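You operate a simulated robot arm through the tools that you are given. There is no shell and no other tool.

You run a simulated robot arm. Do the job below in one go: nothing can be reset, and whatever is moved stays where it is left.

JOB
Swap the heating unit from T1 over to T2.
Fine: pump off while the wheels turn; one wheel shut, the other fully open; tank knob to T2; pump on again.

Only the result counts: the job must be done as asked and must still hold three seconds after the hand-in. Knocking over, shifting, dropping, spilling or breaking anything else fails it.

ROBOT AND FRAMES
A 7-joint arm with a two-finger parallel gripper, fixed in place. Base frame: the origin is at the foot of the arm, x ahead of it, y to its left, z up. Units: m, rad, N and s.
Its first joint turns from -2.304 to 2.304 rad. Payload 3.91 kg.
The tool frame sits at the grasp point between the pads (the TCP): z along the fingers, y along the line on which they close. The tips reach 0.03 m beyond it. Largest opening 0.11 m; finger width 0.02, thickness 0.01; the body of the gripper, 0.048 by 0.112 m, starts 0.055 m behind the TCP.
Orientation is told as [roll, pitch, yaw] about the base's x, y, z axes, in that order, counted from this pose: with the fingers straight down and closing along the base's y, the tool's x points along the base's -x, its y along +y and its z along -z.

CONTROLS
- The arm moves only by the tool step_arm. Its argument "plan" is a list of rows, each an object (a shift or turn left out is 0, a gripper value left out holds the last) with "gripper": the opening in per cent of the stroke, from 0 (shut) to 100 (fully open); "delta_pos": the shift along the base's x, y, z in cm, a list of three; "turn": the turn, a rotation vector about the base's x, y, z in rad, a list of three. In form: [{"gripper": gripper, "delta_pos": [x, y, z], "turn": [ax, ay, az]}, ...]. A call has 1 to 20 rows; each row shifts and turns the commanded pose from where the row before left it. Rows are played at 5 a second. More than 0.05 m and 0.15 rad between two rows, or a gripper value outside its range, and nothing of the call is played. A pose out of reach is approached as far as the arm can. The call stops where the force on the tool passes 40 N (or 10 N more than at its start, if that is more) or the arm is blocked; 0.2 s more then pass. The fingers move at their own pace (about 0.108 m/s each) and stop on an object; they squeeze with about 25 N. The grip force told is the motor's: it shows also when the fingers shut on nothing. Time passes only in rows, and 0.2 s behind the last, so rows that do not move let the fingers close. It gives the time, the measured TCP pose, the force on the tool (base axes), the opening and the grip force at its end, in the units of the frame above (readings bear some noise), with the torque about the TCP (base axes, N m) and any sound that the robot's microphone picked up.
- Cameras (640 x 400 px; columns grow to the right, rows downward): "scene" is fixed at [0.2199, 0.6483, 1.6453]; the picture's right is [-0.71, -0.70, 0.00], its down [-0.29, 0.29, -0.91] and it looks along [0.64, -0.65, -0.41] (base axes); focal length 339 px, centre (320, 200). "wrist" rides on the gripper at [0.072, 0.017, -0.103] in the tool frame; the picture's right is [-0.23, 0.97, 0.00], its down [-0.76, -0.18, -0.62] and it looks along [-0.61, -0.14, 0.78] (tool axes); focal length 222 px, centre (320, 200). There is no depth. A picture from a camera that has moved, and an enlarged one, comes with that camera's place and axes in the base frame and with its lens.
- get_image(camera): a new picture of that camera. It takes no simulated time.
- close_up(camera, box): a new picture of the part [left, top, right, bottom] of that camera's present view, enlarged. It takes no simulated time.
- sign_off(): hands the job in; it is judged then, once.

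Places have to be worked out from the pictures, the camera data and where the tool is seen. Open the gripper and draw the arm clear of the work before you hand the job in, unless the task says otherwise.

The tools are called after "Emit:" by a JSON object that holds its "api" and its "payload". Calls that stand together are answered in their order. step_arm: Moves the arm, as the interface text tells. Its arguments: {"type":"object","properties":{"plan":{"type":"array","items":{"type":"object","properties":{"gripper":{"type":"number"},"delta_pos":{"type":"array","items":{"type":"number"}},"turn":{"type":"array","items":{"type":"number"}}}}}},"required":["plan"]} The other tools are called the same way: get_image (camera) takes a picture; close_up (camera, box) takes an enlarged picture of a part of a camera's view; sign_off () hands the job in.

At the start:

```text
time: 0.0
tool_pos: [0.7379, -0.0675, 1.364]
tool_rot: [0.0, 0.001, 0.0]
force: [0.3, 0.2, -0.1]
torque: [-0.01, -0.02, 0.01]
grip_width: 0.1099
gripper_force: 0.0
```

scene: 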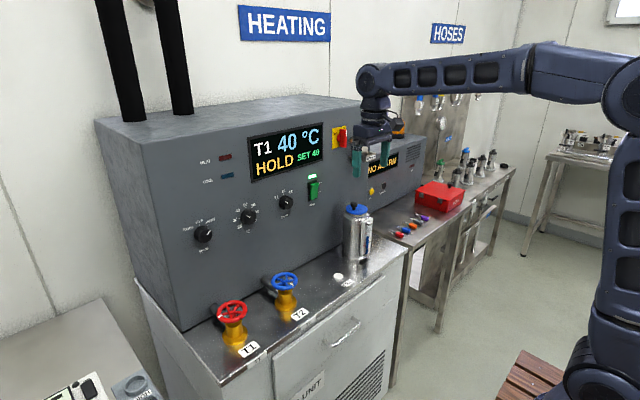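
wrist: 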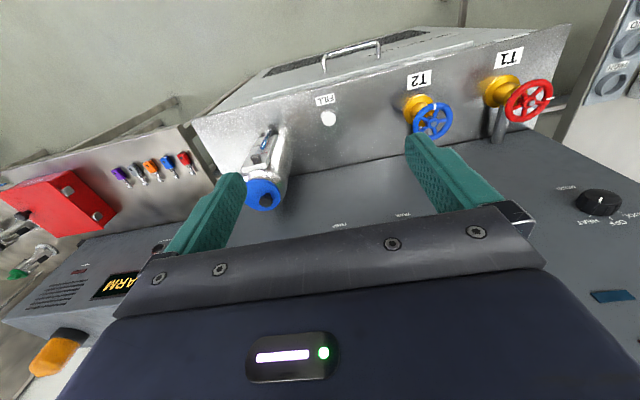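

I start by looking closer at the panel and the wheels.

Emit:
{"api": "close_up", "payload": {"camera": "scene", "box": [170, 110, 350, 270]}}

Emit:
{"api": "close_up", "payload": {"camera": "scene", "box": [190, 250, 350, 370]}}

Emit:
{"api": "close_up", "payload": {"camera": "wrist", "box": [380, 30, 640, 230]}}

Emit:
{"api": "close_up", "payload": {"camera": "scene", "box": [330, 90, 450, 280]}}

```text
2.50 times, centred on (260, 190) of scene
camera zoom: at [0.2199, 0.6483, 1.6453], right [-0.71, -0.7, 0.0], down [-0.29, 0.29, -0.91], along [0.64, -0.65, -0.41], focal length 848 px, centre (470, 225)
```

zoom: 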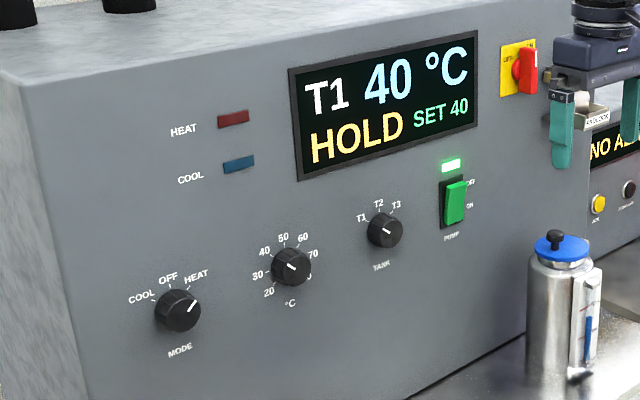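

```text
3.33 times, centred on (270, 310) of scene
camera zoom: at [0.2199, 0.6483, 1.6453], right [-0.71, -0.7, 0.0], down [-0.29, 0.29, -0.91], along [0.64, -0.65, -0.41], focal length 1130 px, centre (487, -167)
```

zoom: 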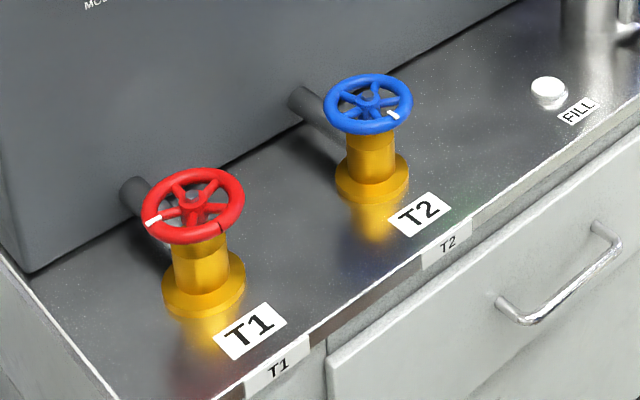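

```text
2.00 times, centred on (510, 130) of wrist
camera zoom: at [0.6652, -0.0503, 1.4668], right [0.23, 0.97, 0.0], down [0.76, -0.18, 0.62], along [0.61, -0.14, -0.78], focal length 444 px, centre (-60, 340)
```

zoom: 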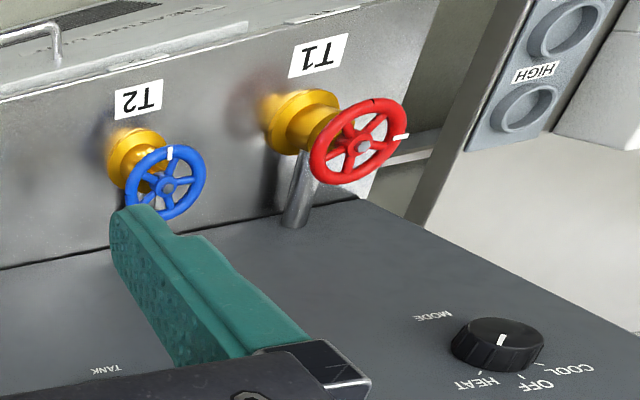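

```text
2.11 times, centred on (390, 185) of scene
camera zoom: at [0.2199, 0.6483, 1.6453], right [-0.71, -0.7, 0.0], down [-0.29, 0.29, -0.91], along [0.64, -0.65, -0.41], focal length 714 px, centre (173, 232)
```

zoom: 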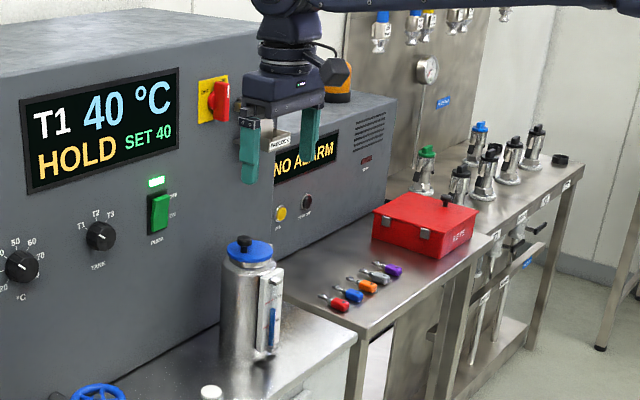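

The panel faces the arm at about x≈0.98. By triangulation the T2 wheel is near (0.87, 0.14, 1.02) and the T1 wheel near (0.87, 0.31, 1.01). The tank knob is near (0.97, 0.035, 1.205) and the pump rocker near (0.975, -0.09, 1.205). I tilt the tool to point at the panel, staying well back from it.

Emit:
{"api": "step_arm", "payload": {"plan": [{"delta_pos": [0, 0, 0], "turn": [0, -0.15, 0]}, {"delta_pos": [0, 0, -1], "turn": [0, -0.15, 0]}, {"delta_pos": [0, 0, -1], "turn": [0, -0.15, 0]}, {"delta_pos": [0, 0, -1], "turn": [0, -0.15, 0]}, {"delta_pos": [0, 0, -1], "turn": [0, -0.15, 0]}, {"delta_pos": [0, 0, -1], "turn": [0, -0.15, 0]}, {"delta_pos": [0, 0, -1], "turn": [0, -0.15, 0]}, {"delta_pos": [0, 0, -1], "turn": [0, -0.15, 0]}, {"delta_pos": [0, 0, -1], "turn": [0, -0.15, 0]}, {"delta_pos": [0, 0, -1], "turn": [0, -0.15, 0]}, {"delta_pos": [0, 0, 0], "turn": [0, -0.0708, 0]}, {}]}}

```text
time: 2.6
tool_pos: [0.737, -0.0674, 1.2743]
tool_rot: [-1.451, -1.572, 1.451]
force: [0.6, -0.8, -0.1]
torque: [0.02, -0.02, 0.0]
grip_width: 0.1098
gripper_force: 0.0
```

The tool now points at the panel. I take a wrist view to locate the rocker and the knob.

Emit:
{"api": "get_image", "payload": {"camera": "wrist"}}

Emit:
{"api": "get_image", "payload": {"camera": "scene"}}

```text
taken
camera wrist: at [0.6343, -0.0501, 1.2014], right [0.0, 0.97, 0.23], down [-0.62, -0.18, 0.76], along [0.78, -0.14, 0.61], focal length 222 px, centre (320, 200)
```

wrist: 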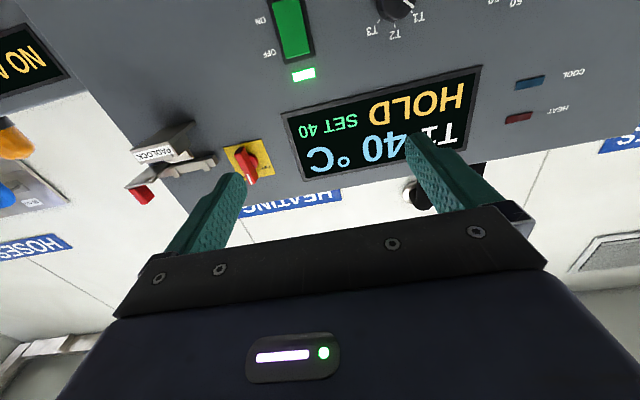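

```text
taken
```

scene: 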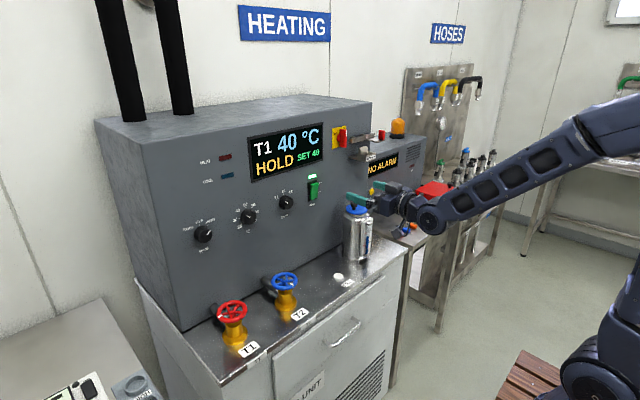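

The rocker is near (0.967, -0.082, 1.20), with OFF at its upper end and ON at its lower end. I shut the fingers and stop a few centimetres short of its upper half.

Emit:
{"api": "step_arm", "payload": {"plan": [{"gripper": 0, "delta_pos": [2, -0.7, -2.6]}, {"delta_pos": [3, -0.7, -2.6]}, {"delta_pos": [3, 0, 0]}, {"delta_pos": [3, 0, 0]}, {"delta_pos": [3, 0, 0]}, {"delta_pos": [1, 0, 0]}, {}]}}

Emit:
{"api": "get_image", "payload": {"camera": "wrist"}}

Emit:
{"api": "close_up", "payload": {"camera": "scene", "box": [250, 140, 410, 240]}}

```text
time: 4.2
tool_pos: [0.8883, -0.0816, 1.2231]
tool_rot: [-0.056, -1.57, 0.055]
force: [0.5, 0.6, 0.1]
torque: [0.0, 0.01, 0.0]
grip_width: 0.0001
gripper_force: 24.9
```

```text
taken
camera wrist: at [0.7843, -0.0649, 1.1501], right [0.0, 0.97, 0.23], down [-0.62, -0.18, 0.76], along [0.78, -0.14, 0.61], focal length 222 px, centre (320, 200)
```

wrist: 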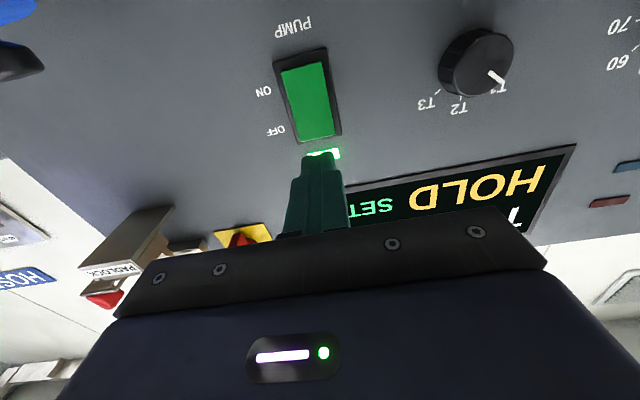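

```text
4.00 times, centred on (330, 190) of scene
camera zoom: at [0.2199, 0.6483, 1.6453], right [-0.71, -0.7, 0.0], down [-0.29, 0.29, -0.91], along [0.64, -0.65, -0.41], focal length 1356 px, centre (280, 240)
```

zoom: 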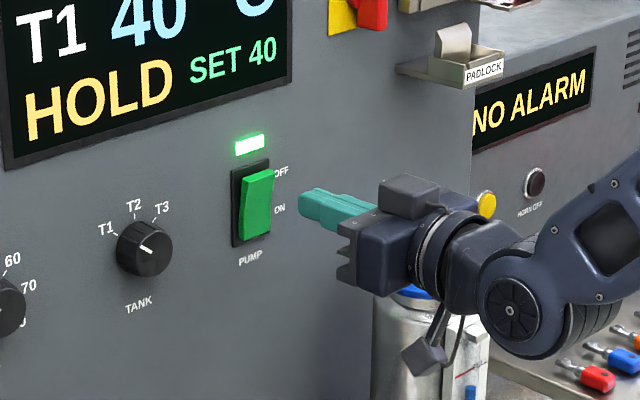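

The closed tips line up with the top end of the rocker, which spans about z 1.177–1.228 at y≈-0.084. I lower slightly and press the upper half in small steps.

Emit:
{"api": "step_arm", "payload": {"plan": [{"delta_pos": [0, -0.2, -0.4]}, {"delta_pos": [1, 0, 0]}, {"delta_pos": [1, 0, 0]}, {"delta_pos": [0.5, 0, 0]}, {"delta_pos": [0.5, 0, 0]}, {"delta_pos": [0.5, 0, 0]}, {}]}}

Emit:
{"api": "get_image", "payload": {"camera": "wrist"}}

Emit:
{"api": "close_up", "payload": {"camera": "scene", "box": [250, 140, 410, 240]}}

```text
time: 5.8
tool_pos: [0.9231, -0.0838, 1.2187]
tool_rot: [0.03, -1.568, -0.03]
force: [0.7, 0.4, -0.8]
torque: [-0.04, -0.03, -0.04]
grip_width: 0.0
gripper_force: 24.7
```

```text
taken
camera wrist: at [0.8194, -0.0667, 1.1458], right [0.0, 0.97, 0.23], down [-0.62, -0.18, 0.76], along [0.78, -0.14, 0.61], focal length 222 px, centre (320, 200)
```

wrist: 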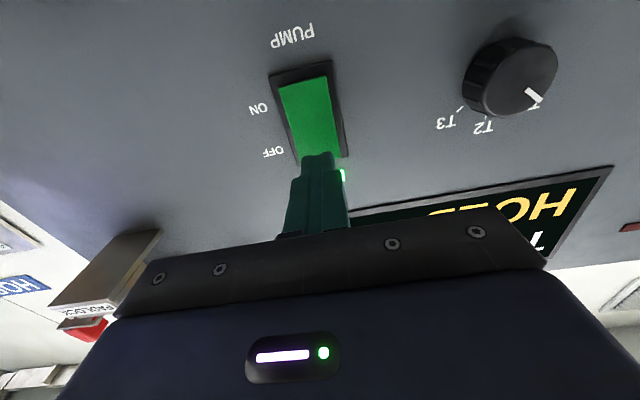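

```text
4.00 times, centred on (330, 190) of scene
camera zoom: at [0.2199, 0.6483, 1.6453], right [-0.71, -0.7, 0.0], down [-0.29, 0.29, -0.91], along [0.64, -0.65, -0.41], focal length 1356 px, centre (280, 240)
```

zoom: 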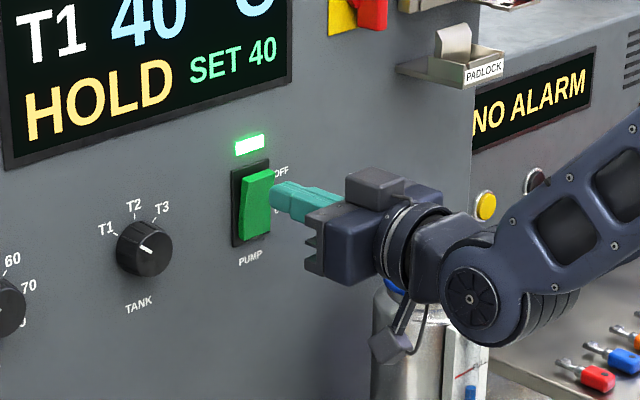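

The tip is at x≈0.953 with no contact yet. I keep pressing in small steps.

Emit:
{"api": "step_arm", "payload": {"plan": [{"delta_pos": [0.4, 0, 0]}, {"delta_pos": [0.4, 0, 0]}, {"delta_pos": [0.4, 0, 0]}, {"delta_pos": [0.4, 0, 0]}, {"delta_pos": [0.4, 0, 0]}]}}

Emit:
{"api": "close_up", "payload": {"camera": "scene", "box": [250, 140, 410, 240]}}

Emit:
{"api": "get_image", "payload": {"camera": "wrist"}}

```text
time: 7.0
tool_pos: [0.9434, -0.0823, 1.2182]
tool_rot: [0.076, -1.569, -0.076]
force: [-0.5, 0.1, 0.3]
torque: [-0.01, -0.02, -0.03]
grip_width: 0.0
gripper_force: 25.1
```

```text
4.00 times, centred on (330, 190) of scene
camera zoom: at [0.2199, 0.6483, 1.6453], right [-0.71, -0.7, 0.0], down [-0.29, 0.29, -0.91], along [0.64, -0.65, -0.41], focal length 1356 px, centre (280, 240)
```

zoom: 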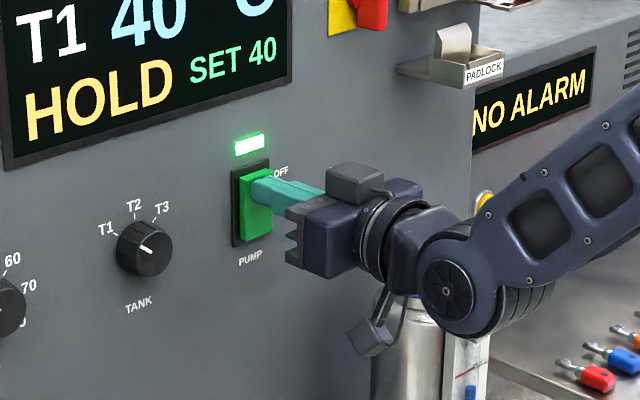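

```text
taken
camera wrist: at [0.8393, -0.066, 1.1455], right [0.0, 0.97, 0.23], down [-0.62, -0.18, 0.76], along [0.78, -0.14, 0.61], focal length 222 px, centre (320, 200)
```

wrist: 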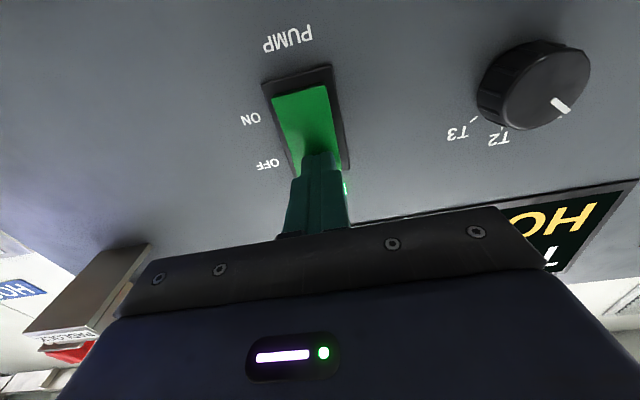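

There is still no contact with the tip at x≈0.973, so I continue in finer steps.

Emit:
{"api": "step_arm", "payload": {"plan": [{"delta_pos": [0.3, 0, 0]}, {"delta_pos": [0.3, 0, 0]}, {"delta_pos": [0.3, 0, 0]}, {"delta_pos": [0.3, 0, 0]}]}}

Emit:
{"api": "close_up", "payload": {"camera": "scene", "box": [250, 140, 410, 240]}}

```text
time: 7.5
tool_pos: [0.9441, -0.0826, 1.2183]
tool_rot: [0.022, -1.568, -0.025]
force: [-29.3, 0.5, 7.0]
torque: [0.07, 0.08, -0.01]
grip_width: 0.0
gripper_force: 25.2
stopped in row 2: the force on the tool passed its limit at 50 N (the readings are from after the stop); the commanded pose is now the measured one
```

```text
4.00 times, centred on (330, 190) of scene
camera zoom: at [0.2199, 0.6483, 1.6453], right [-0.71, -0.7, 0.0], down [-0.29, 0.29, -0.91], along [0.64, -0.65, -0.41], focal length 1356 px, centre (280, 240)
```

zoom: 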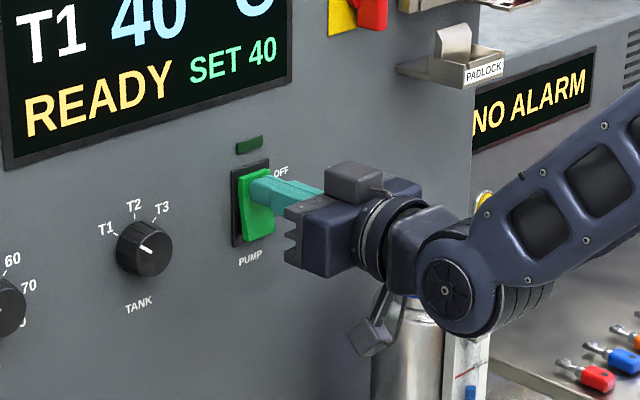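

The display changed to READY and the pump lamp went out, so the pump is off. I back away, turn the tool back down and move over toward the wheels.

Emit:
{"api": "step_arm", "payload": {"plan": [{"delta_pos": [-2, 0, 0]}, {"delta_pos": [-4, 0, 0]}, {"delta_pos": [-4, 0, 1]}, {"delta_pos": [-4, 0, 1], "turn": [0, 0.15, 0]}, {"delta_pos": [-2, 1, 2], "turn": [0, 0.15, 0]}, {"delta_pos": [0, 2, 2], "turn": [0, 0.15, 0]}, {"delta_pos": [0, 2, 1], "turn": [0, 0.15, 0]}, {"delta_pos": [0, 3, 0], "turn": [0, 0.15, 0]}, {"delta_pos": [0, 4, 0], "turn": [0, 0.15, 0]}, {"delta_pos": [0, 4, 0], "turn": [0, 0.15, 0]}, {"delta_pos": [0, 4, 0], "turn": [0, 0.15, 0]}, {"delta_pos": [0, 4, 0], "turn": [0, 0.15, 0]}, {"delta_pos": [0, 4, 0], "turn": [0, 0.15, 0]}, {"delta_pos": [0, 4, 0], "turn": [0, 0.0708, 0], "gripper": 100}, {}]}}

Emit:
{"api": "get_image", "payload": {"camera": "wrist"}}

Emit:
{"api": "get_image", "payload": {"camera": "scene"}}

```text
time: 10.7
tool_pos: [0.7805, 0.2227, 1.3003]
tool_rot: [-0.003, -0.085, -0.009]
force: [0.7, -0.6, -0.7]
torque: [0.01, 0.05, 0.02]
grip_width: 0.1098
gripper_force: 0.1
out of reach, approached as far as the arm can: row 7
```

```text
taken
camera wrist: at [0.6989, 0.2415, 1.3962], right [0.24, 0.97, 0.02], down [0.7, -0.18, 0.69], along [0.67, -0.15, -0.73], focal length 222 px, centre (320, 200)
```

wrist: 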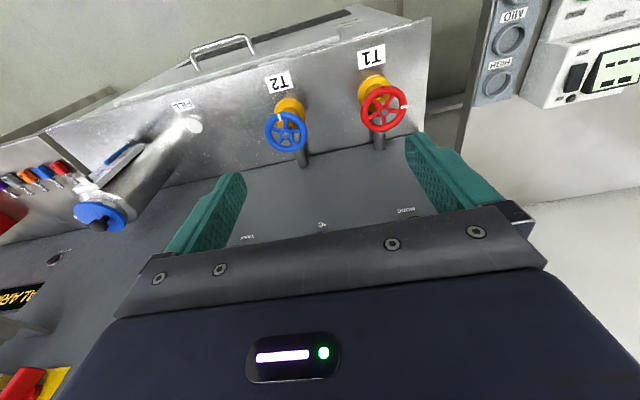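

```text
taken
```

scene: 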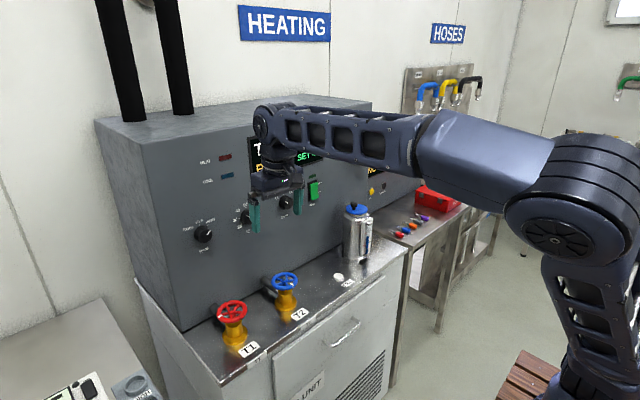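

The tool is roughly down with a residual pitch of -0.085, and the wheels triangulate to T1≈(0.872, 0.317) and T2≈(0.869, 0.142). I straighten the tool and go above T1.

Emit:
{"api": "step_arm", "payload": {"plan": [{"delta_pos": [0, 3, 0], "turn": [0, 0.085, 0.009]}, {"delta_pos": [2, 3.4, -2]}, {"delta_pos": [2.2, 3, -4]}, {"delta_pos": [3, 0, -4]}, {"delta_pos": [2, 0, -3]}, {"delta_pos": [0, 0, -3]}, {"delta_pos": [0, 0, -2]}, {}]}}

Emit:
{"api": "get_image", "payload": {"camera": "wrist"}}

Emit:
{"api": "close_up", "payload": {"camera": "scene", "box": [150, 220, 330, 360]}}

```text
refused: row 3 steps farther than a row can; nothing moved
```

```text
taken
camera wrist: at [0.6989, 0.2415, 1.3962], right [0.24, 0.97, 0.02], down [0.7, -0.18, 0.69], along [0.67, -0.15, -0.73], focal length 222 px, centre (320, 200)
```

wrist: 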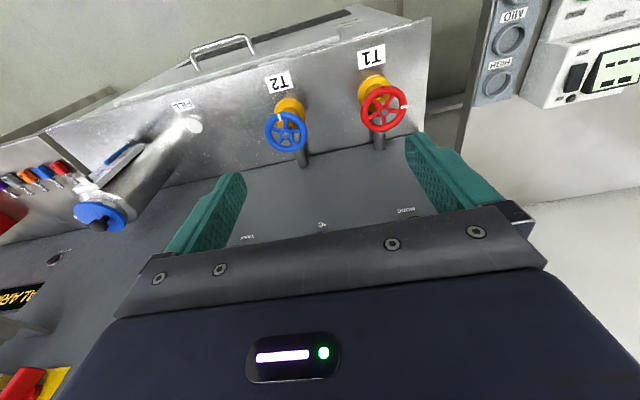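

```text
2.86 times, centred on (240, 290) of scene
camera zoom: at [0.2199, 0.6483, 1.6453], right [-0.71, -0.7, 0.0], down [-0.29, 0.29, -0.91], along [0.64, -0.65, -0.41], focal length 968 px, centre (549, -57)
```

zoom: 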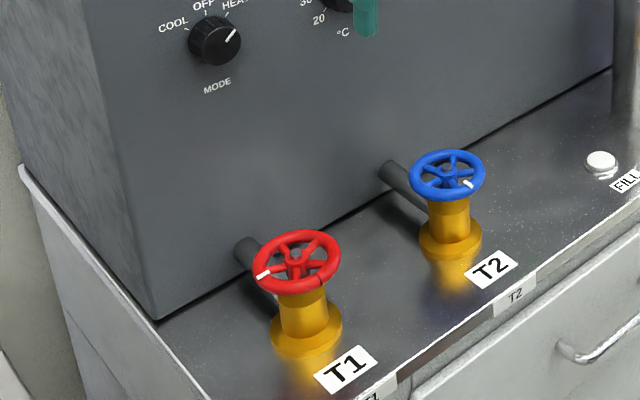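

One row was too long, so nothing moved. I replay it with shorter steps.

Emit:
{"api": "step_arm", "payload": {"plan": [{"delta_pos": [0, 3, 0], "turn": [0, 0.085, 0.009]}, {"delta_pos": [2, 3, -2]}, {"delta_pos": [2, 2, -3]}, {"delta_pos": [2, 1.4, -3]}, {"delta_pos": [2, 0, -3]}, {"delta_pos": [1.2, 0, -3]}, {"delta_pos": [0, 0, -3]}, {"delta_pos": [0, 0, -1]}, {}]}}

Emit:
{"api": "get_image", "payload": {"camera": "wrist"}}

Emit:
{"api": "close_up", "payload": {"camera": "scene", "box": [150, 220, 330, 360]}}

```text
time: 12.7
tool_pos: [0.8711, 0.3173, 1.1201]
tool_rot: [-0.003, -0.002, 0.0]
force: [-0.8, 0.7, -0.2]
torque: [-0.02, 0.01, -0.01]
grip_width: 0.11
gripper_force: 0.1
```

```text
taken
camera wrist: at [0.7979, 0.3345, 1.2228], right [0.23, 0.97, 0.0], down [0.76, -0.18, 0.63], along [0.61, -0.14, -0.78], focal length 222 px, centre (320, 200)
```

wrist: 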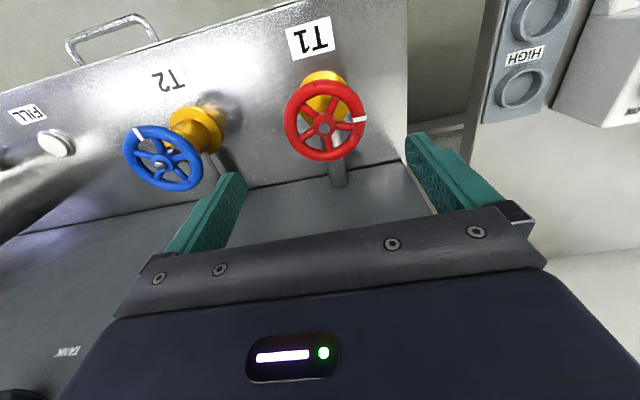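

```text
2.86 times, centred on (240, 290) of scene
camera zoom: at [0.2199, 0.6483, 1.6453], right [-0.71, -0.7, 0.0], down [-0.29, 0.29, -0.91], along [0.64, -0.65, -0.41], focal length 968 px, centre (549, -57)
```

zoom: 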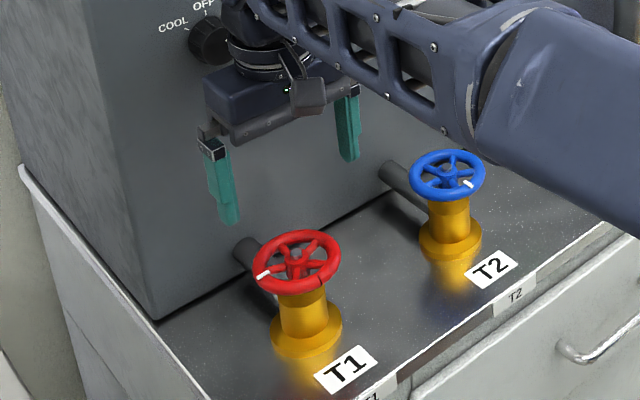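

The red hub triangulates to about (0.873, 0.318, 1.01). I take close-ups of both wheels to read their marks before gripping.

Emit:
{"api": "close_up", "payload": {"camera": "wrist", "box": [90, 50, 390, 230]}}

Emit:
{"api": "close_up", "payload": {"camera": "scene", "box": [200, 260, 310, 340]}}

```text
2.13 times, centred on (240, 140) of wrist
camera zoom: at [0.7979, 0.3345, 1.2228], right [0.23, 0.97, 0.0], down [0.76, -0.18, 0.63], along [0.61, -0.14, -0.78], focal length 474 px, centre (491, 328)
```

zoom: 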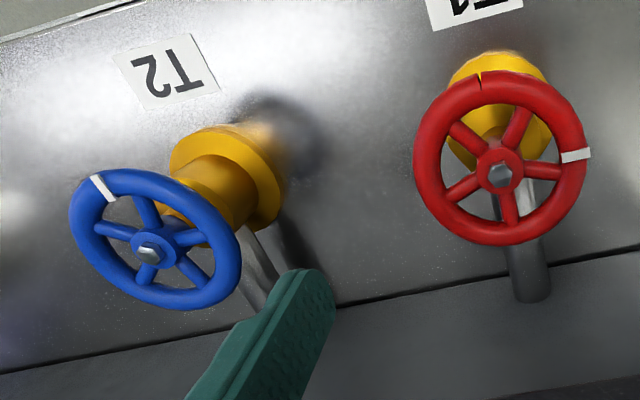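

```text
5.00 times, centred on (255, 300) of scene
camera zoom: at [0.2199, 0.6483, 1.6453], right [-0.71, -0.7, 0.0], down [-0.29, 0.29, -0.91], along [0.64, -0.65, -0.41], focal length 1695 px, centre (645, -300)
```

zoom: 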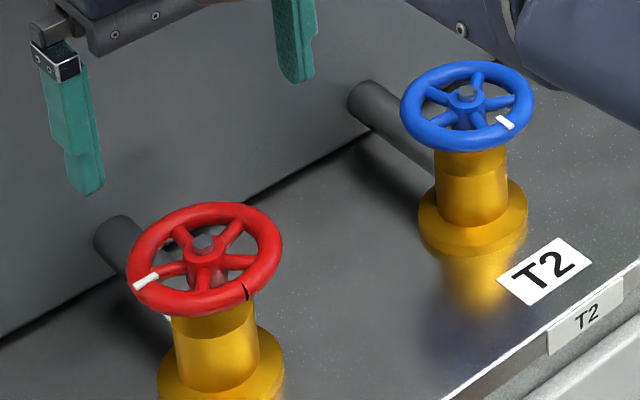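

The white mark on the T1 wheel points to +y, and the pipe top is near z≈0.95, so fingertips at 0.98 clear it. I yaw by +0.75 to leave room for clockwise turning, then lower around the rim and grip.

Emit:
{"api": "step_arm", "payload": {"plan": [{"turn": [0, 0, 0.15], "delta_pos": [0.2, 0.1, 0]}, {"turn": [0, 0, 0.15]}, {"turn": [0, 0, 0.15]}, {"turn": [0, 0, 0.15]}, {"turn": [0, 0, 0.15]}, {"delta_pos": [0, 0, -3]}, {"delta_pos": [0, 0, -3]}, {"delta_pos": [0, 0, -2]}, {}]}}

Emit:
{"api": "get_image", "payload": {"camera": "wrist"}}

Emit:
{"api": "close_up", "payload": {"camera": "scene", "box": [150, 220, 330, 360]}}

```text
time: 14.7
tool_pos: [0.8718, 0.319, 1.0386]
tool_rot: [-0.003, -0.003, 0.751]
force: [-0.8, -0.2, -0.4]
torque: [0.01, -0.04, 0.02]
grip_width: 0.1101
gripper_force: 0.0
```

```text
taken
camera wrist: at [0.8071, 0.2815, 1.1431], right [-0.5, 0.87, 0.0], down [0.68, 0.39, 0.63], along [0.54, 0.31, -0.78], focal length 222 px, centre (320, 200)
```

wrist: 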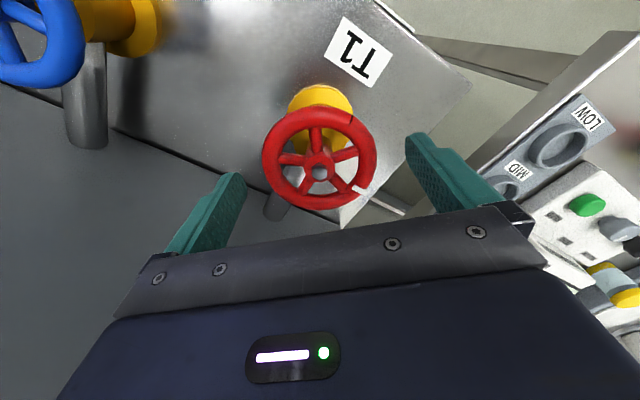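

```text
2.86 times, centred on (240, 290) of scene
camera zoom: at [0.2199, 0.6483, 1.6453], right [-0.71, -0.7, 0.0], down [-0.29, 0.29, -0.91], along [0.64, -0.65, -0.41], focal length 968 px, centre (549, -57)
```

zoom: 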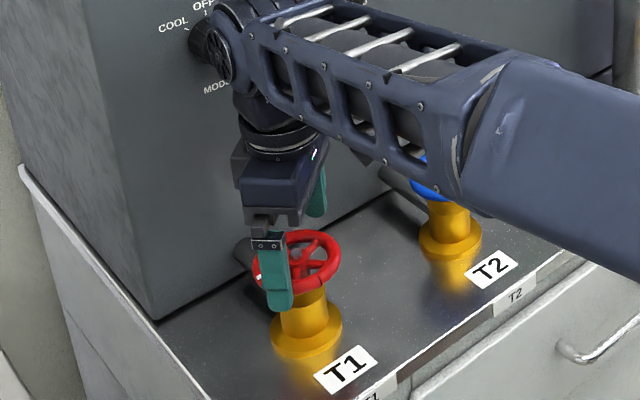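

The rim is nicely between the fingers, with the hub at about (0.875, 0.320). I trim x by 3 mm, lower to z≈1.012 and close on the rim.

Emit:
{"api": "step_arm", "payload": {"plan": [{"delta_pos": [0.25, 0.1, -1]}, {"delta_pos": [0, 0, -1.2]}, {"delta_pos": [0, 0, -0.5]}, {"gripper": 0}, {}, {}]}}

Emit:
{"api": "get_image", "payload": {"camera": "wrist"}}

Emit:
{"api": "close_up", "payload": {"camera": "scene", "box": [150, 180, 330, 360]}}

```text
time: 16.1
tool_pos: [0.8739, 0.3196, 1.012]
tool_rot: [-0.004, -0.001, 0.75]
force: [-0.3, -2.2, -4.2]
torque: [0.25, -0.84, 0.01]
grip_width: 0.0809
gripper_force: 44.7
```

```text
taken
camera wrist: at [0.8095, 0.2818, 1.1158], right [-0.5, 0.87, 0.0], down [0.68, 0.39, 0.63], along [0.54, 0.31, -0.78], focal length 222 px, centre (320, 200)
```

wrist: 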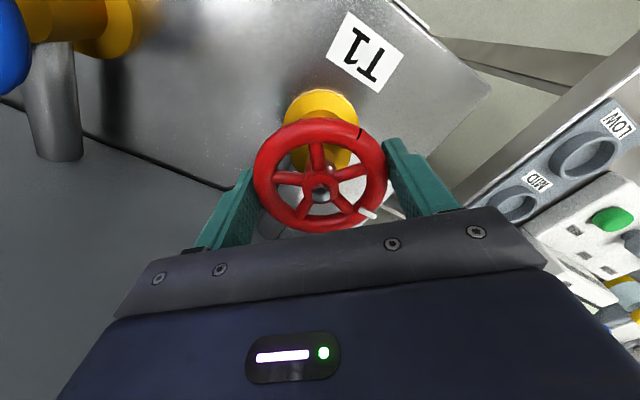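

```text
2.22 times, centred on (240, 270) of scene
camera zoom: at [0.2199, 0.6483, 1.6453], right [-0.71, -0.7, 0.0], down [-0.29, 0.29, -0.91], along [0.64, -0.65, -0.41], focal length 753 px, centre (498, 44)
```

zoom: 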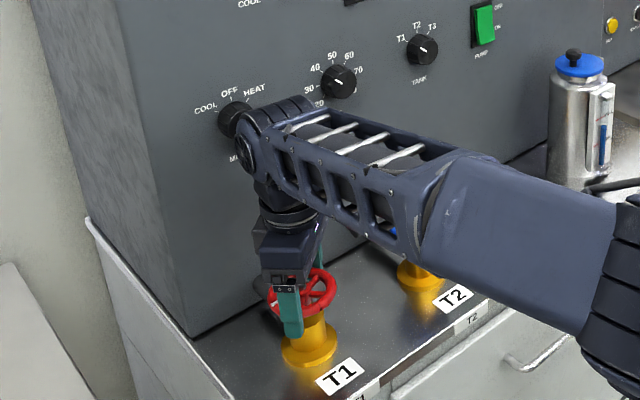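

The fingers hold the rim with an opening of 0.081. I try a small clockwise turn and watch the torque.

Emit:
{"api": "step_arm", "payload": {"plan": [{"turn": [0, 0, -0.1]}, {"turn": [0, 0, -0.1]}, {"turn": [0, 0, -0.1]}]}}

Emit:
{"api": "close_up", "payload": {"camera": "wrist", "box": [200, 70, 440, 250]}}

```text
time: 16.9
tool_pos: [0.8748, 0.3197, 1.0127]
tool_rot: [-0.002, -0.002, 0.449]
force: [-3.5, -3.4, -9.6]
torque: [0.77, 1.39, -0.04]
grip_width: 0.0808
gripper_force: 44.9
```

```text
2.22 times, centred on (320, 160) of wrist
camera zoom: at [0.8013, 0.3032, 1.1159], right [-0.22, 0.98, 0.0], down [0.76, 0.17, 0.62], along [0.61, 0.13, -0.78], focal length 494 px, centre (320, 289)
```

zoom: 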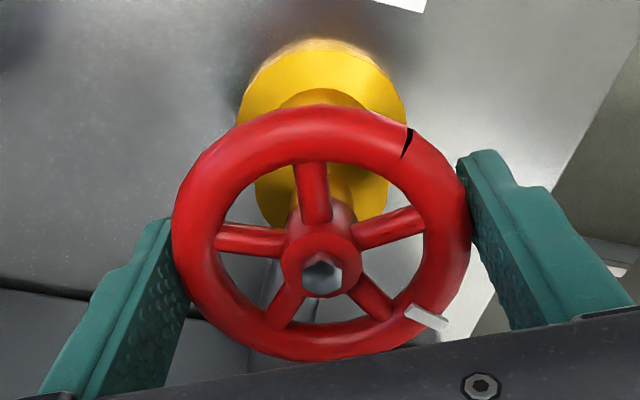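

The wheel turns with the gripper almost freely, and the dark line is on the wheel itself, like a crack in the rim. I carry on clockwise, watching forces.

Emit:
{"api": "step_arm", "payload": {"plan": [{"turn": [0, 0, -0.12]}, {"turn": [0, 0, -0.12]}, {"turn": [0, 0, -0.12]}, {"turn": [0, 0, -0.12]}]}}

Emit:
{"api": "close_up", "payload": {"camera": "wrist", "box": [200, 70, 440, 250]}}

```text
time: 17.9
tool_pos: [0.8739, 0.3184, 1.013]
tool_rot: [-0.003, -0.002, -0.033]
force: [-25.0, -1.6, -10.7]
torque: [0.58, 0.0, -0.01]
grip_width: 0.0808
gripper_force: 45.5
```

```text
2.22 times, centred on (320, 160) of wrist
camera zoom: at [0.802, 0.3397, 1.1159], right [0.26, 0.97, 0.0], down [0.75, -0.2, 0.62], along [0.6, -0.16, -0.78], focal length 494 px, centre (320, 289)
```

zoom: 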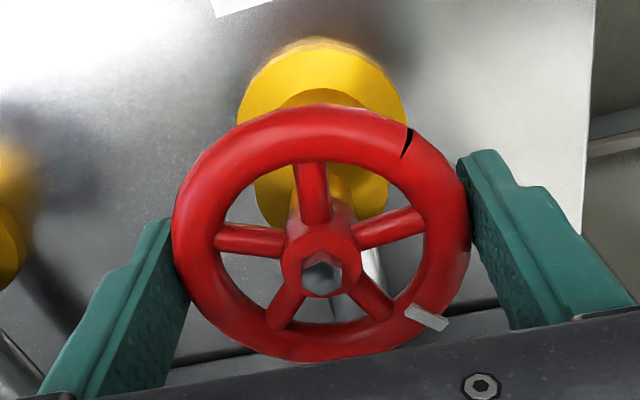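

The force of -25 N in x says the grip is slightly off the wheel's axis. I shift -1 mm in x and recheck.

Emit:
{"api": "step_arm", "payload": {"plan": [{"delta_pos": [-0.1, 0, -0.05]}, {}]}}

```text
time: 18.5
tool_pos: [0.8734, 0.3203, 1.0121]
tool_rot: [-0.002, -0.003, -0.028]
force: [-11.2, 8.9, -3.0]
torque: [0.38, 0.96, 0.0]
grip_width: 0.0807
gripper_force: 45.2
```

The force dropped to about 11 N, so I continue clockwise with a little more trim.

Emit:
{"api": "step_arm", "payload": {"plan": [{"delta_pos": [-0.05, 0, 0], "turn": [0, 0, -0.1]}, {"turn": [0, 0, -0.1]}, {"turn": [0, 0, -0.1]}, {}]}}

```text
time: 19.5
tool_pos: [0.8717, 0.3207, 1.0136]
tool_rot: [-0.001, -0.003, -0.33]
force: [18.3, 25.8, 5.8]
torque: [-0.27, -0.75, 0.05]
grip_width: 0.0807
gripper_force: 45.1
```

The force swung to (+18, +26) N, so I trim the pose back that way and continue.

Emit:
{"api": "step_arm", "payload": {"plan": [{"delta_pos": [0.07, 0.08, 0]}, {}]}}

```text
time: 20.1
tool_pos: [0.875, 0.3215, 1.0131]
tool_rot: [-0.003, -0.003, -0.33]
force: [14.3, 22.5, 15.0]
torque: [0.99, -0.82, 0.08]
grip_width: 0.081
gripper_force: 44.4
```

The remaining force still points to +x/+y, so I trim further along it and read again.

Emit:
{"api": "step_arm", "payload": {"plan": [{"delta_pos": [0.1, 0.15, 0.05]}, {}]}}

```text
time: 20.7
tool_pos: [0.8739, 0.3205, 1.0133]
tool_rot: [-0.004, -0.002, -0.331]
force: [-6.6, 5.6, 14.1]
torque: [0.2, 0.28, 0.03]
grip_width: 0.0807
gripper_force: 45.3
```

The forces are small now. I continue clockwise and ease z up by 1 mm.

Emit:
{"api": "step_arm", "payload": {"plan": [{"delta_pos": [0, 0, 0.1], "turn": [0, 0, -0.1]}, {"turn": [0, 0, -0.12]}, {"turn": [0, 0, -0.12]}, {"turn": [0, 0, -0.12]}, {}]}}

Emit:
{"api": "close_up", "payload": {"camera": "wrist", "box": [200, 70, 440, 250]}}

```text
time: 21.9
tool_pos: [0.8748, 0.3207, 1.0139]
tool_rot: [-0.006, -0.002, -0.792]
force: [-3.9, 2.6, -15.7]
torque: [0.62, -0.07, -0.04]
grip_width: 0.0809
gripper_force: 44.9
```

```text
2.22 times, centred on (320, 160) of wrist
camera zoom: at [0.836, 0.3853, 1.1158], right [0.85, 0.52, 0.0], down [0.41, -0.66, 0.63], along [0.32, -0.54, -0.78], focal length 494 px, centre (320, 289)
```

zoom: 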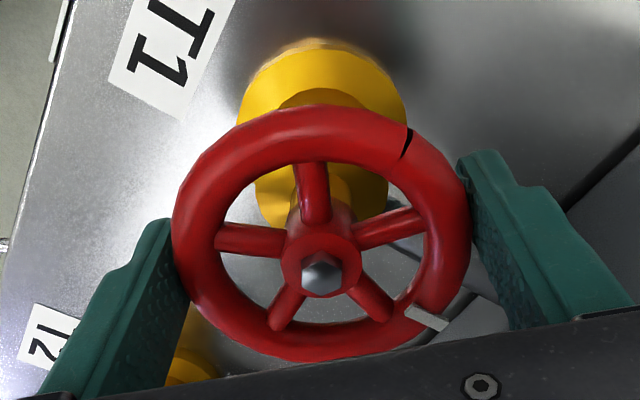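

The wheel has turned about 1.54 rad clockwise, still freely and without slip. I continue.

Emit:
{"api": "step_arm", "payload": {"plan": [{"delta_pos": [0, 0, -0.05], "turn": [0, 0, -0.12]}, {"turn": [0, 0, -0.12]}, {"turn": [0, 0, -0.12]}, {"turn": [0, 0, -0.12]}, {"turn": [0, 0, -0.12]}, {}]}}

Emit:
{"api": "close_up", "payload": {"camera": "wrist", "box": [200, 70, 440, 250]}}

```text
time: 23.3
tool_pos: [0.8764, 0.3225, 1.0135]
tool_rot: [-0.003, -0.004, -1.392]
force: [19.0, 9.1, -17.7]
torque: [-0.62, -0.99, 0.04]
grip_width: 0.0811
gripper_force: 44.4
```

```text
2.22 times, centred on (320, 160) of wrist
camera zoom: at [0.8796, 0.3965, 1.1159], right [1.0, -0.05, 0.0], down [-0.04, -0.78, 0.63], along [-0.03, -0.62, -0.78], focal length 494 px, centre (320, 289)
```

zoom: 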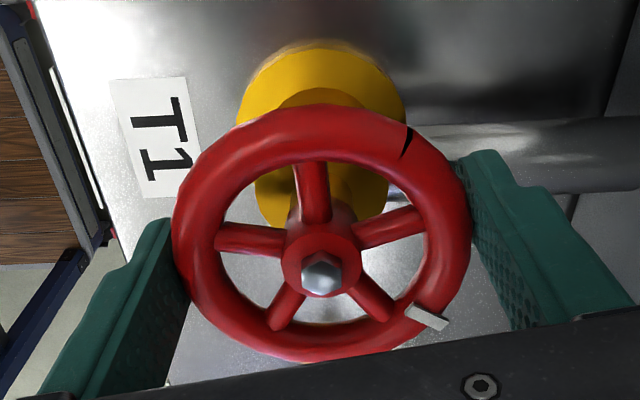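

It is still free after 2.14 rad. I trim and continue toward yaw -2.0.

Emit:
{"api": "step_arm", "payload": {"plan": [{"delta_pos": [0.1, 0.05, -0.05], "turn": [0, 0, -0.1]}, {"turn": [0, 0, -0.12]}, {"turn": [0, 0, -0.12]}, {"turn": [0, 0, -0.12]}, {"turn": [0, 0, -0.12]}, {}]}}

Emit:
{"api": "close_up", "payload": {"camera": "wrist", "box": [200, 70, 440, 250]}}

Emit:
{"api": "get_image", "payload": {"camera": "scene"}}

```text
time: 24.7
tool_pos: [0.8777, 0.3216, 1.013]
tool_rot: [-0.004, -0.003, -1.971]
force: [17.6, -1.7, -6.2]
torque: [-0.9, 0.08, 0.05]
grip_width: 0.0808
gripper_force: 44.7
```

```text
2.22 times, centred on (320, 160) of wrist
camera zoom: at [0.9209, 0.3819, 1.1161], right [0.81, -0.59, 0.0], down [-0.46, -0.63, 0.63], along [-0.37, -0.5, -0.78], focal length 494 px, centre (320, 289)
```

zoom: 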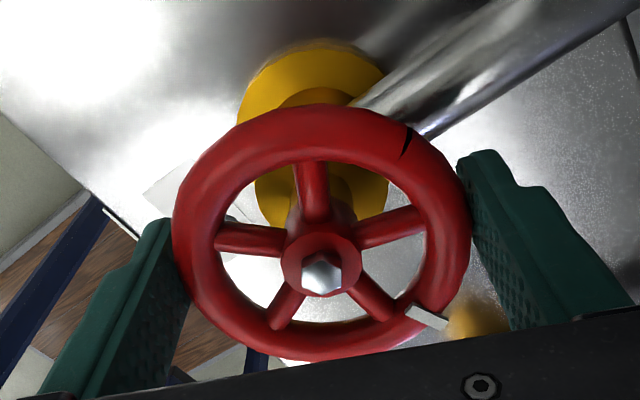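

```text
taken
```

scene: 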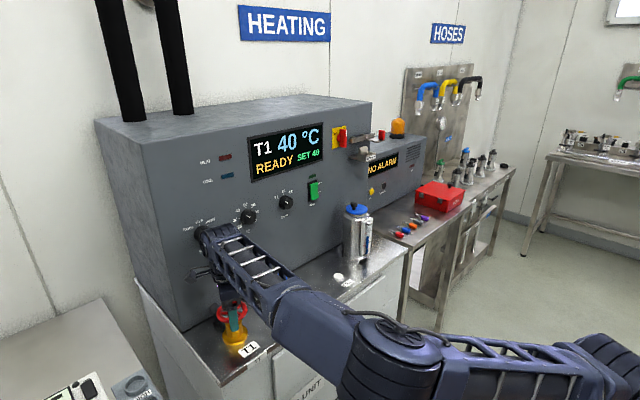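

2.72 rad clockwise so far with no stop. I go a bit further before re-gripping.

Emit:
{"api": "step_arm", "payload": {"plan": [{"delta_pos": [0.1, 0, 0], "turn": [0, 0, -0.1]}, {"turn": [0, 0, -0.1]}, {"turn": [0, 0, -0.1]}, {}]}}

```text
time: 25.7
tool_pos: [0.8761, 0.3221, 1.0136]
tool_rot: [-0.003, 0.0, -2.272]
force: [8.4, -7.4, 2.2]
torque: [-0.33, -0.88, 0.01]
grip_width: 0.0808
gripper_force: 45.1
```

3.02 rad done. I open and rotate back in place around the rim to re-grip.

Emit:
{"api": "step_arm", "payload": {"plan": [{"gripper": 100}, {}, {}, {"turn": [0, 0, 0.15]}, {"turn": [0, 0, 0.15]}, {"turn": [0, 0, 0.15]}, {"turn": [0, 0, 0.15]}, {"turn": [0, 0, 0.15]}, {"turn": [0, 0, 0.15]}, {"turn": [0, 0, 0.15]}, {"turn": [0, 0, 0.15]}, {"turn": [0, 0, 0.15]}, {"turn": [0, 0, 0.15]}, {"turn": [0, 0, 0.15]}, {"turn": [0, 0, 0.15]}, {"turn": [0, 0, 0.15]}, {"turn": [0, 0, 0.15]}, {"turn": [0, 0, 0.15]}, {"turn": [0, 0, 0.15]}, {"turn": [0, 0, 0.15]}]}}

Emit:
{"api": "get_image", "payload": {"camera": "wrist"}}

```text
time: 29.9
tool_pos: [0.8769, 0.3208, 1.0129]
tool_rot: [-0.005, -0.002, 0.279]
force: [0.4, -0.7, -0.5]
torque: [0.01, 0.01, 0.02]
grip_width: 0.1101
gripper_force: 0.0
```

```text
taken
camera wrist: at [0.8024, 0.3181, 1.1159], right [-0.05, 1.0, 0.0], down [0.78, 0.04, 0.63], along [0.63, 0.03, -0.78], focal length 222 px, centre (320, 200)
```

wrist: 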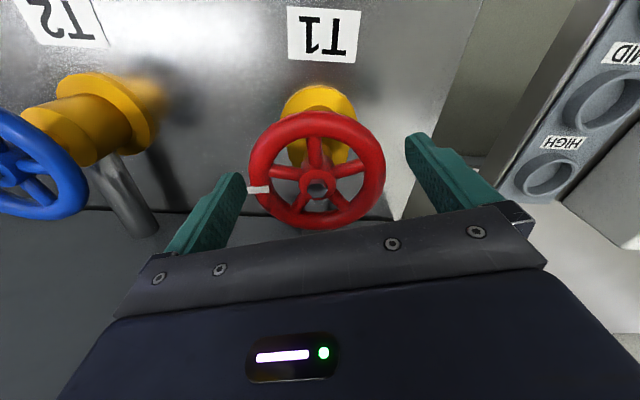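

The white mark has moved to the -y side as expected. I rotate a further 0.75 rad so the mark stays clear of the pads, trim by about 1.5 mm and grip again.

Emit:
{"api": "step_arm", "payload": {"plan": [{"turn": [0, 0, 0.15], "delta_pos": [-0.15, -0.1, 0]}, {"turn": [0, 0, 0.15]}, {"turn": [0, 0, 0.15]}, {"turn": [0, 0, 0.15]}, {"turn": [0, 0, 0.15]}, {}, {"gripper": 0}, {}, {}]}}

Emit:
{"api": "get_image", "payload": {"camera": "wrist"}}

```text
time: 31.9
tool_pos: [0.8751, 0.32, 1.013]
tool_rot: [-0.004, 0.0, 1.025]
force: [9.2, -3.7, 0.6]
torque: [-0.17, 0.07, 0.0]
grip_width: 0.0802
gripper_force: 45.1
```

```text
taken
camera wrist: at [0.8235, 0.267, 1.1162], right [-0.72, 0.7, 0.0], down [0.54, 0.56, 0.63], along [0.44, 0.45, -0.78], focal length 222 px, centre (320, 200)
```

wrist: 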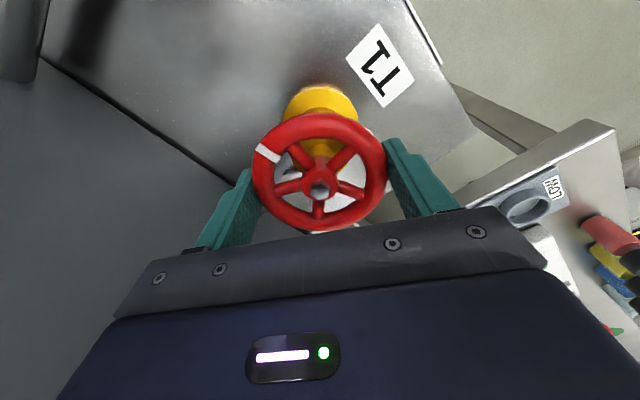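

I have a good grip, so I continue clockwise in moderate steps.

Emit:
{"api": "step_arm", "payload": {"plan": [{"turn": [0, 0, -0.12], "delta_pos": [0.05, 0, 0]}, {"turn": [0, 0, -0.12]}, {"turn": [0, 0, -0.12]}, {"turn": [0, 0, -0.12]}, {"turn": [0, 0, -0.12]}, {}]}}

Emit:
{"api": "close_up", "payload": {"camera": "wrist", "box": [200, 70, 440, 250]}}

```text
time: 33.3
tool_pos: [0.8759, 0.3195, 1.0137]
tool_rot: [-0.003, -0.002, 0.424]
force: [5.7, -11.4, 11.7]
torque: [-0.13, 1.0, 0.01]
grip_width: 0.0804
gripper_force: 44.6
```

```text
2.22 times, centred on (320, 160) of wrist
camera zoom: at [0.8027, 0.3059, 1.1162], right [-0.19, 0.98, 0.0], down [0.76, 0.15, 0.63], along [0.61, 0.12, -0.78], focal length 494 px, centre (320, 289)
```

zoom: 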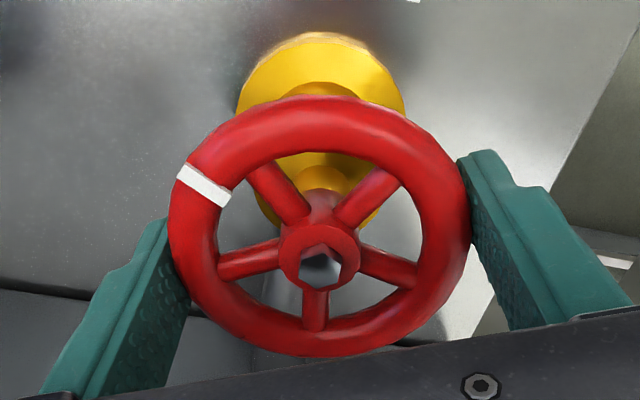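

It still rotates freely with the wheel held firmly. I continue clockwise.

Emit:
{"api": "step_arm", "payload": {"plan": [{"turn": [0, 0, -0.12], "delta_pos": [0.05, -0.05, 0.05]}, {"turn": [0, 0, -0.12]}, {"turn": [0, 0, -0.12]}, {"turn": [0, 0, -0.12]}, {"turn": [0, 0, -0.12]}, {}]}}

Emit:
{"api": "close_up", "payload": {"camera": "wrist", "box": [200, 70, 440, 250]}}

```text
time: 34.7
tool_pos: [0.8766, 0.3193, 1.0149]
tool_rot: [-0.003, -0.002, -0.174]
force: [-7.3, -16.6, -5.0]
torque: [-0.53, 1.05, 0.02]
grip_width: 0.0804
gripper_force: 45.0
```

```text
2.22 times, centred on (320, 160) of wrist
camera zoom: at [0.8076, 0.3497, 1.1162], right [0.39, 0.92, 0.0], down [0.72, -0.31, 0.63], along [0.57, -0.25, -0.78], focal length 494 px, centre (320, 289)
```

zoom: 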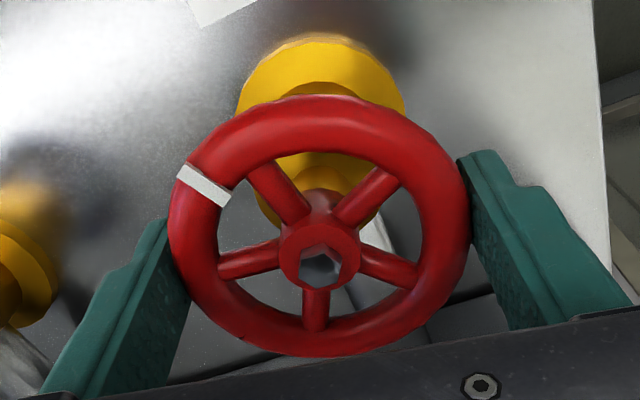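

No stop yet (about 1.2 rad this grip, 4.2 in total). I continue.

Emit:
{"api": "step_arm", "payload": {"plan": [{"turn": [0, 0, -0.12], "delta_pos": [0, -0.1, 0]}, {"turn": [0, 0, -0.12]}, {"turn": [0, 0, -0.12]}, {"turn": [0, 0, -0.12]}, {"turn": [0, 0, -0.12]}, {}]}}

Emit:
{"api": "close_up", "payload": {"camera": "wrist", "box": [200, 70, 440, 250]}}

```text
time: 36.1
tool_pos: [0.8764, 0.3197, 1.0136]
tool_rot: [-0.005, -0.002, -0.775]
force: [0.5, -5.8, -4.1]
torque: [0.22, 0.04, 1.54]
grip_width: 0.0807
gripper_force: 45.3
```

```text
2.22 times, centred on (320, 160) of wrist
camera zoom: at [0.8366, 0.3827, 1.1166], right [0.84, 0.54, 0.0], down [0.42, -0.66, 0.63], along [0.33, -0.53, -0.78], focal length 494 px, centre (320, 289)
```

zoom: 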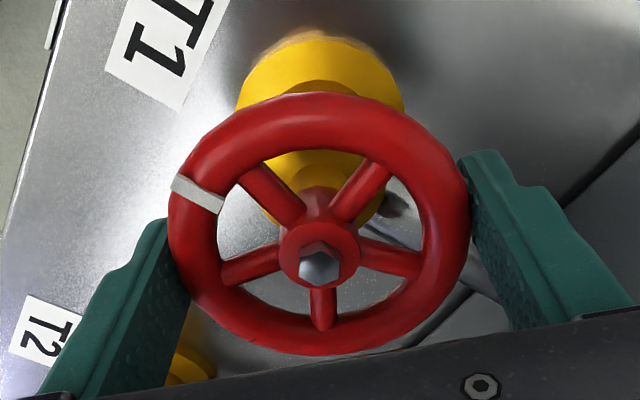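

The z torque jumped to 1.5 N m and the wheel slipped slightly in the grip. That is the stop, so T1 is shut after about 4.7 rad (¾ turn). I release, rise and move over T2.

Emit:
{"api": "step_arm", "payload": {"plan": [{"gripper": 100}, {}, {}, {"delta_pos": [0, 0, 3]}, {"delta_pos": [0, 0, 4]}, {"delta_pos": [0, 0, 2]}, {"delta_pos": [0, -4, 0]}, {"delta_pos": [0, -4, 0]}, {"delta_pos": [0, -4, 0]}, {"delta_pos": [-0.3, -4, 0]}, {"delta_pos": [0, -1.7, 0], "turn": [0, 0, -0.1]}, {}]}}

Emit:
{"api": "get_image", "payload": {"camera": "wrist"}}

Emit:
{"api": "close_up", "payload": {"camera": "scene", "box": [150, 180, 330, 360]}}

```text
time: 38.7
tool_pos: [0.875, 0.1423, 1.1047]
tool_rot: [-0.002, -0.002, -0.876]
force: [-0.1, -0.1, -1.1]
torque: [0.0, -0.02, 0.02]
grip_width: 0.11
gripper_force: 0.0
```

```text
taken
camera wrist: at [0.8408, 0.2095, 1.2072], right [0.89, 0.45, 0.0], down [0.35, -0.7, 0.63], along [0.28, -0.56, -0.78], focal length 222 px, centre (320, 200)
```

wrist: 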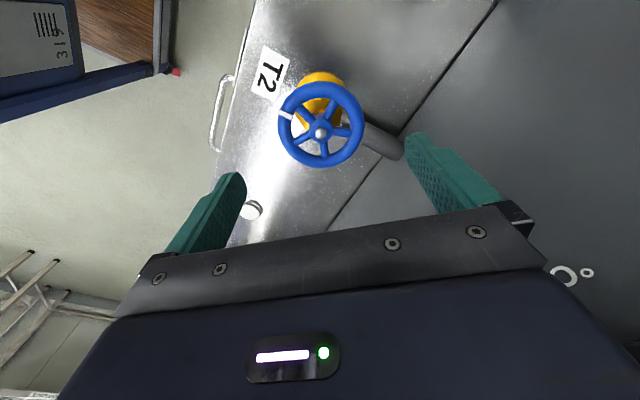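

```text
2.22 times, centred on (240, 270) of scene
camera zoom: at [0.2199, 0.6483, 1.6453], right [-0.71, -0.7, 0.0], down [-0.29, 0.29, -0.91], along [0.64, -0.65, -0.41], focal length 753 px, centre (498, 44)
```

zoom: 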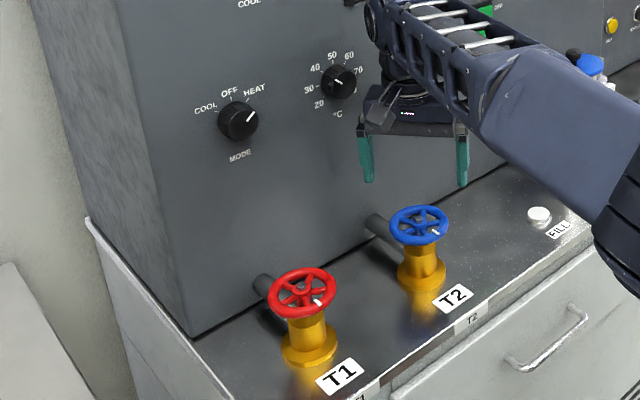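

T1's white mark now sits at the front like T2's did when shut, which fits. The T2 hub is at about (0.875, 0.143). I yaw to -2.2 above it, descend and grip.

Emit:
{"api": "step_arm", "payload": {"plan": [{"turn": [0, 0, -0.15]}, {"turn": [0, 0, -0.15]}, {"turn": [0, 0, -0.15]}, {"turn": [0, 0, -0.15]}, {"turn": [0, 0, -0.15]}, {"turn": [0, 0, -0.15]}, {"turn": [0, 0, -0.15]}, {"turn": [0, 0, -0.15]}, {"turn": [0, 0, -0.12]}, {"delta_pos": [0, 0, -3]}, {"delta_pos": [0, 0, -2]}, {}]}}

Emit:
{"api": "get_image", "payload": {"camera": "wrist"}}

Emit:
{"api": "close_up", "payload": {"camera": "scene", "box": [150, 180, 330, 360]}}

```text
time: 41.3
tool_pos: [0.8748, 0.1435, 1.0537]
tool_rot: [-0.004, -0.002, -2.194]
force: [-0.3, 0.3, -0.7]
torque: [-0.01, -0.02, -0.01]
grip_width: 0.1097
gripper_force: 0.2
```

```text
taken
camera wrist: at [0.9308, 0.1916, 1.1565], right [0.66, -0.75, 0.0], down [-0.59, -0.51, 0.63], along [-0.47, -0.41, -0.78], focal length 222 px, centre (320, 200)
```

wrist: 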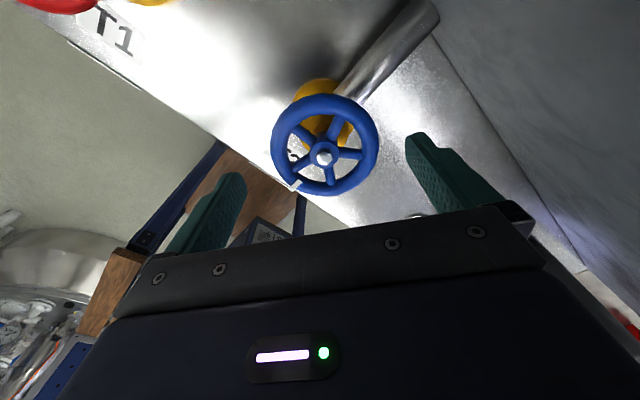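

```text
2.22 times, centred on (240, 270) of scene
camera zoom: at [0.2199, 0.6483, 1.6453], right [-0.71, -0.7, 0.0], down [-0.29, 0.29, -0.91], along [0.64, -0.65, -0.41], focal length 753 px, centre (498, 44)
```

zoom: 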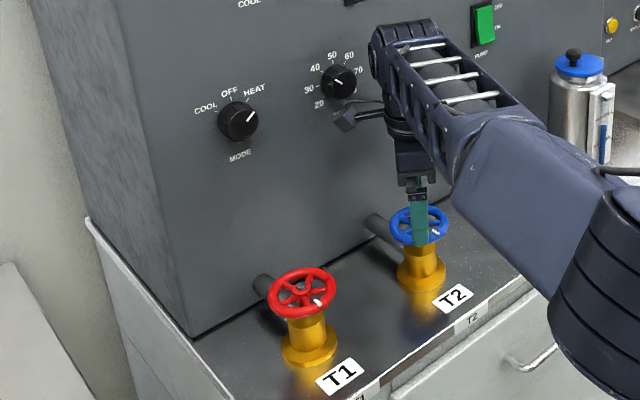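

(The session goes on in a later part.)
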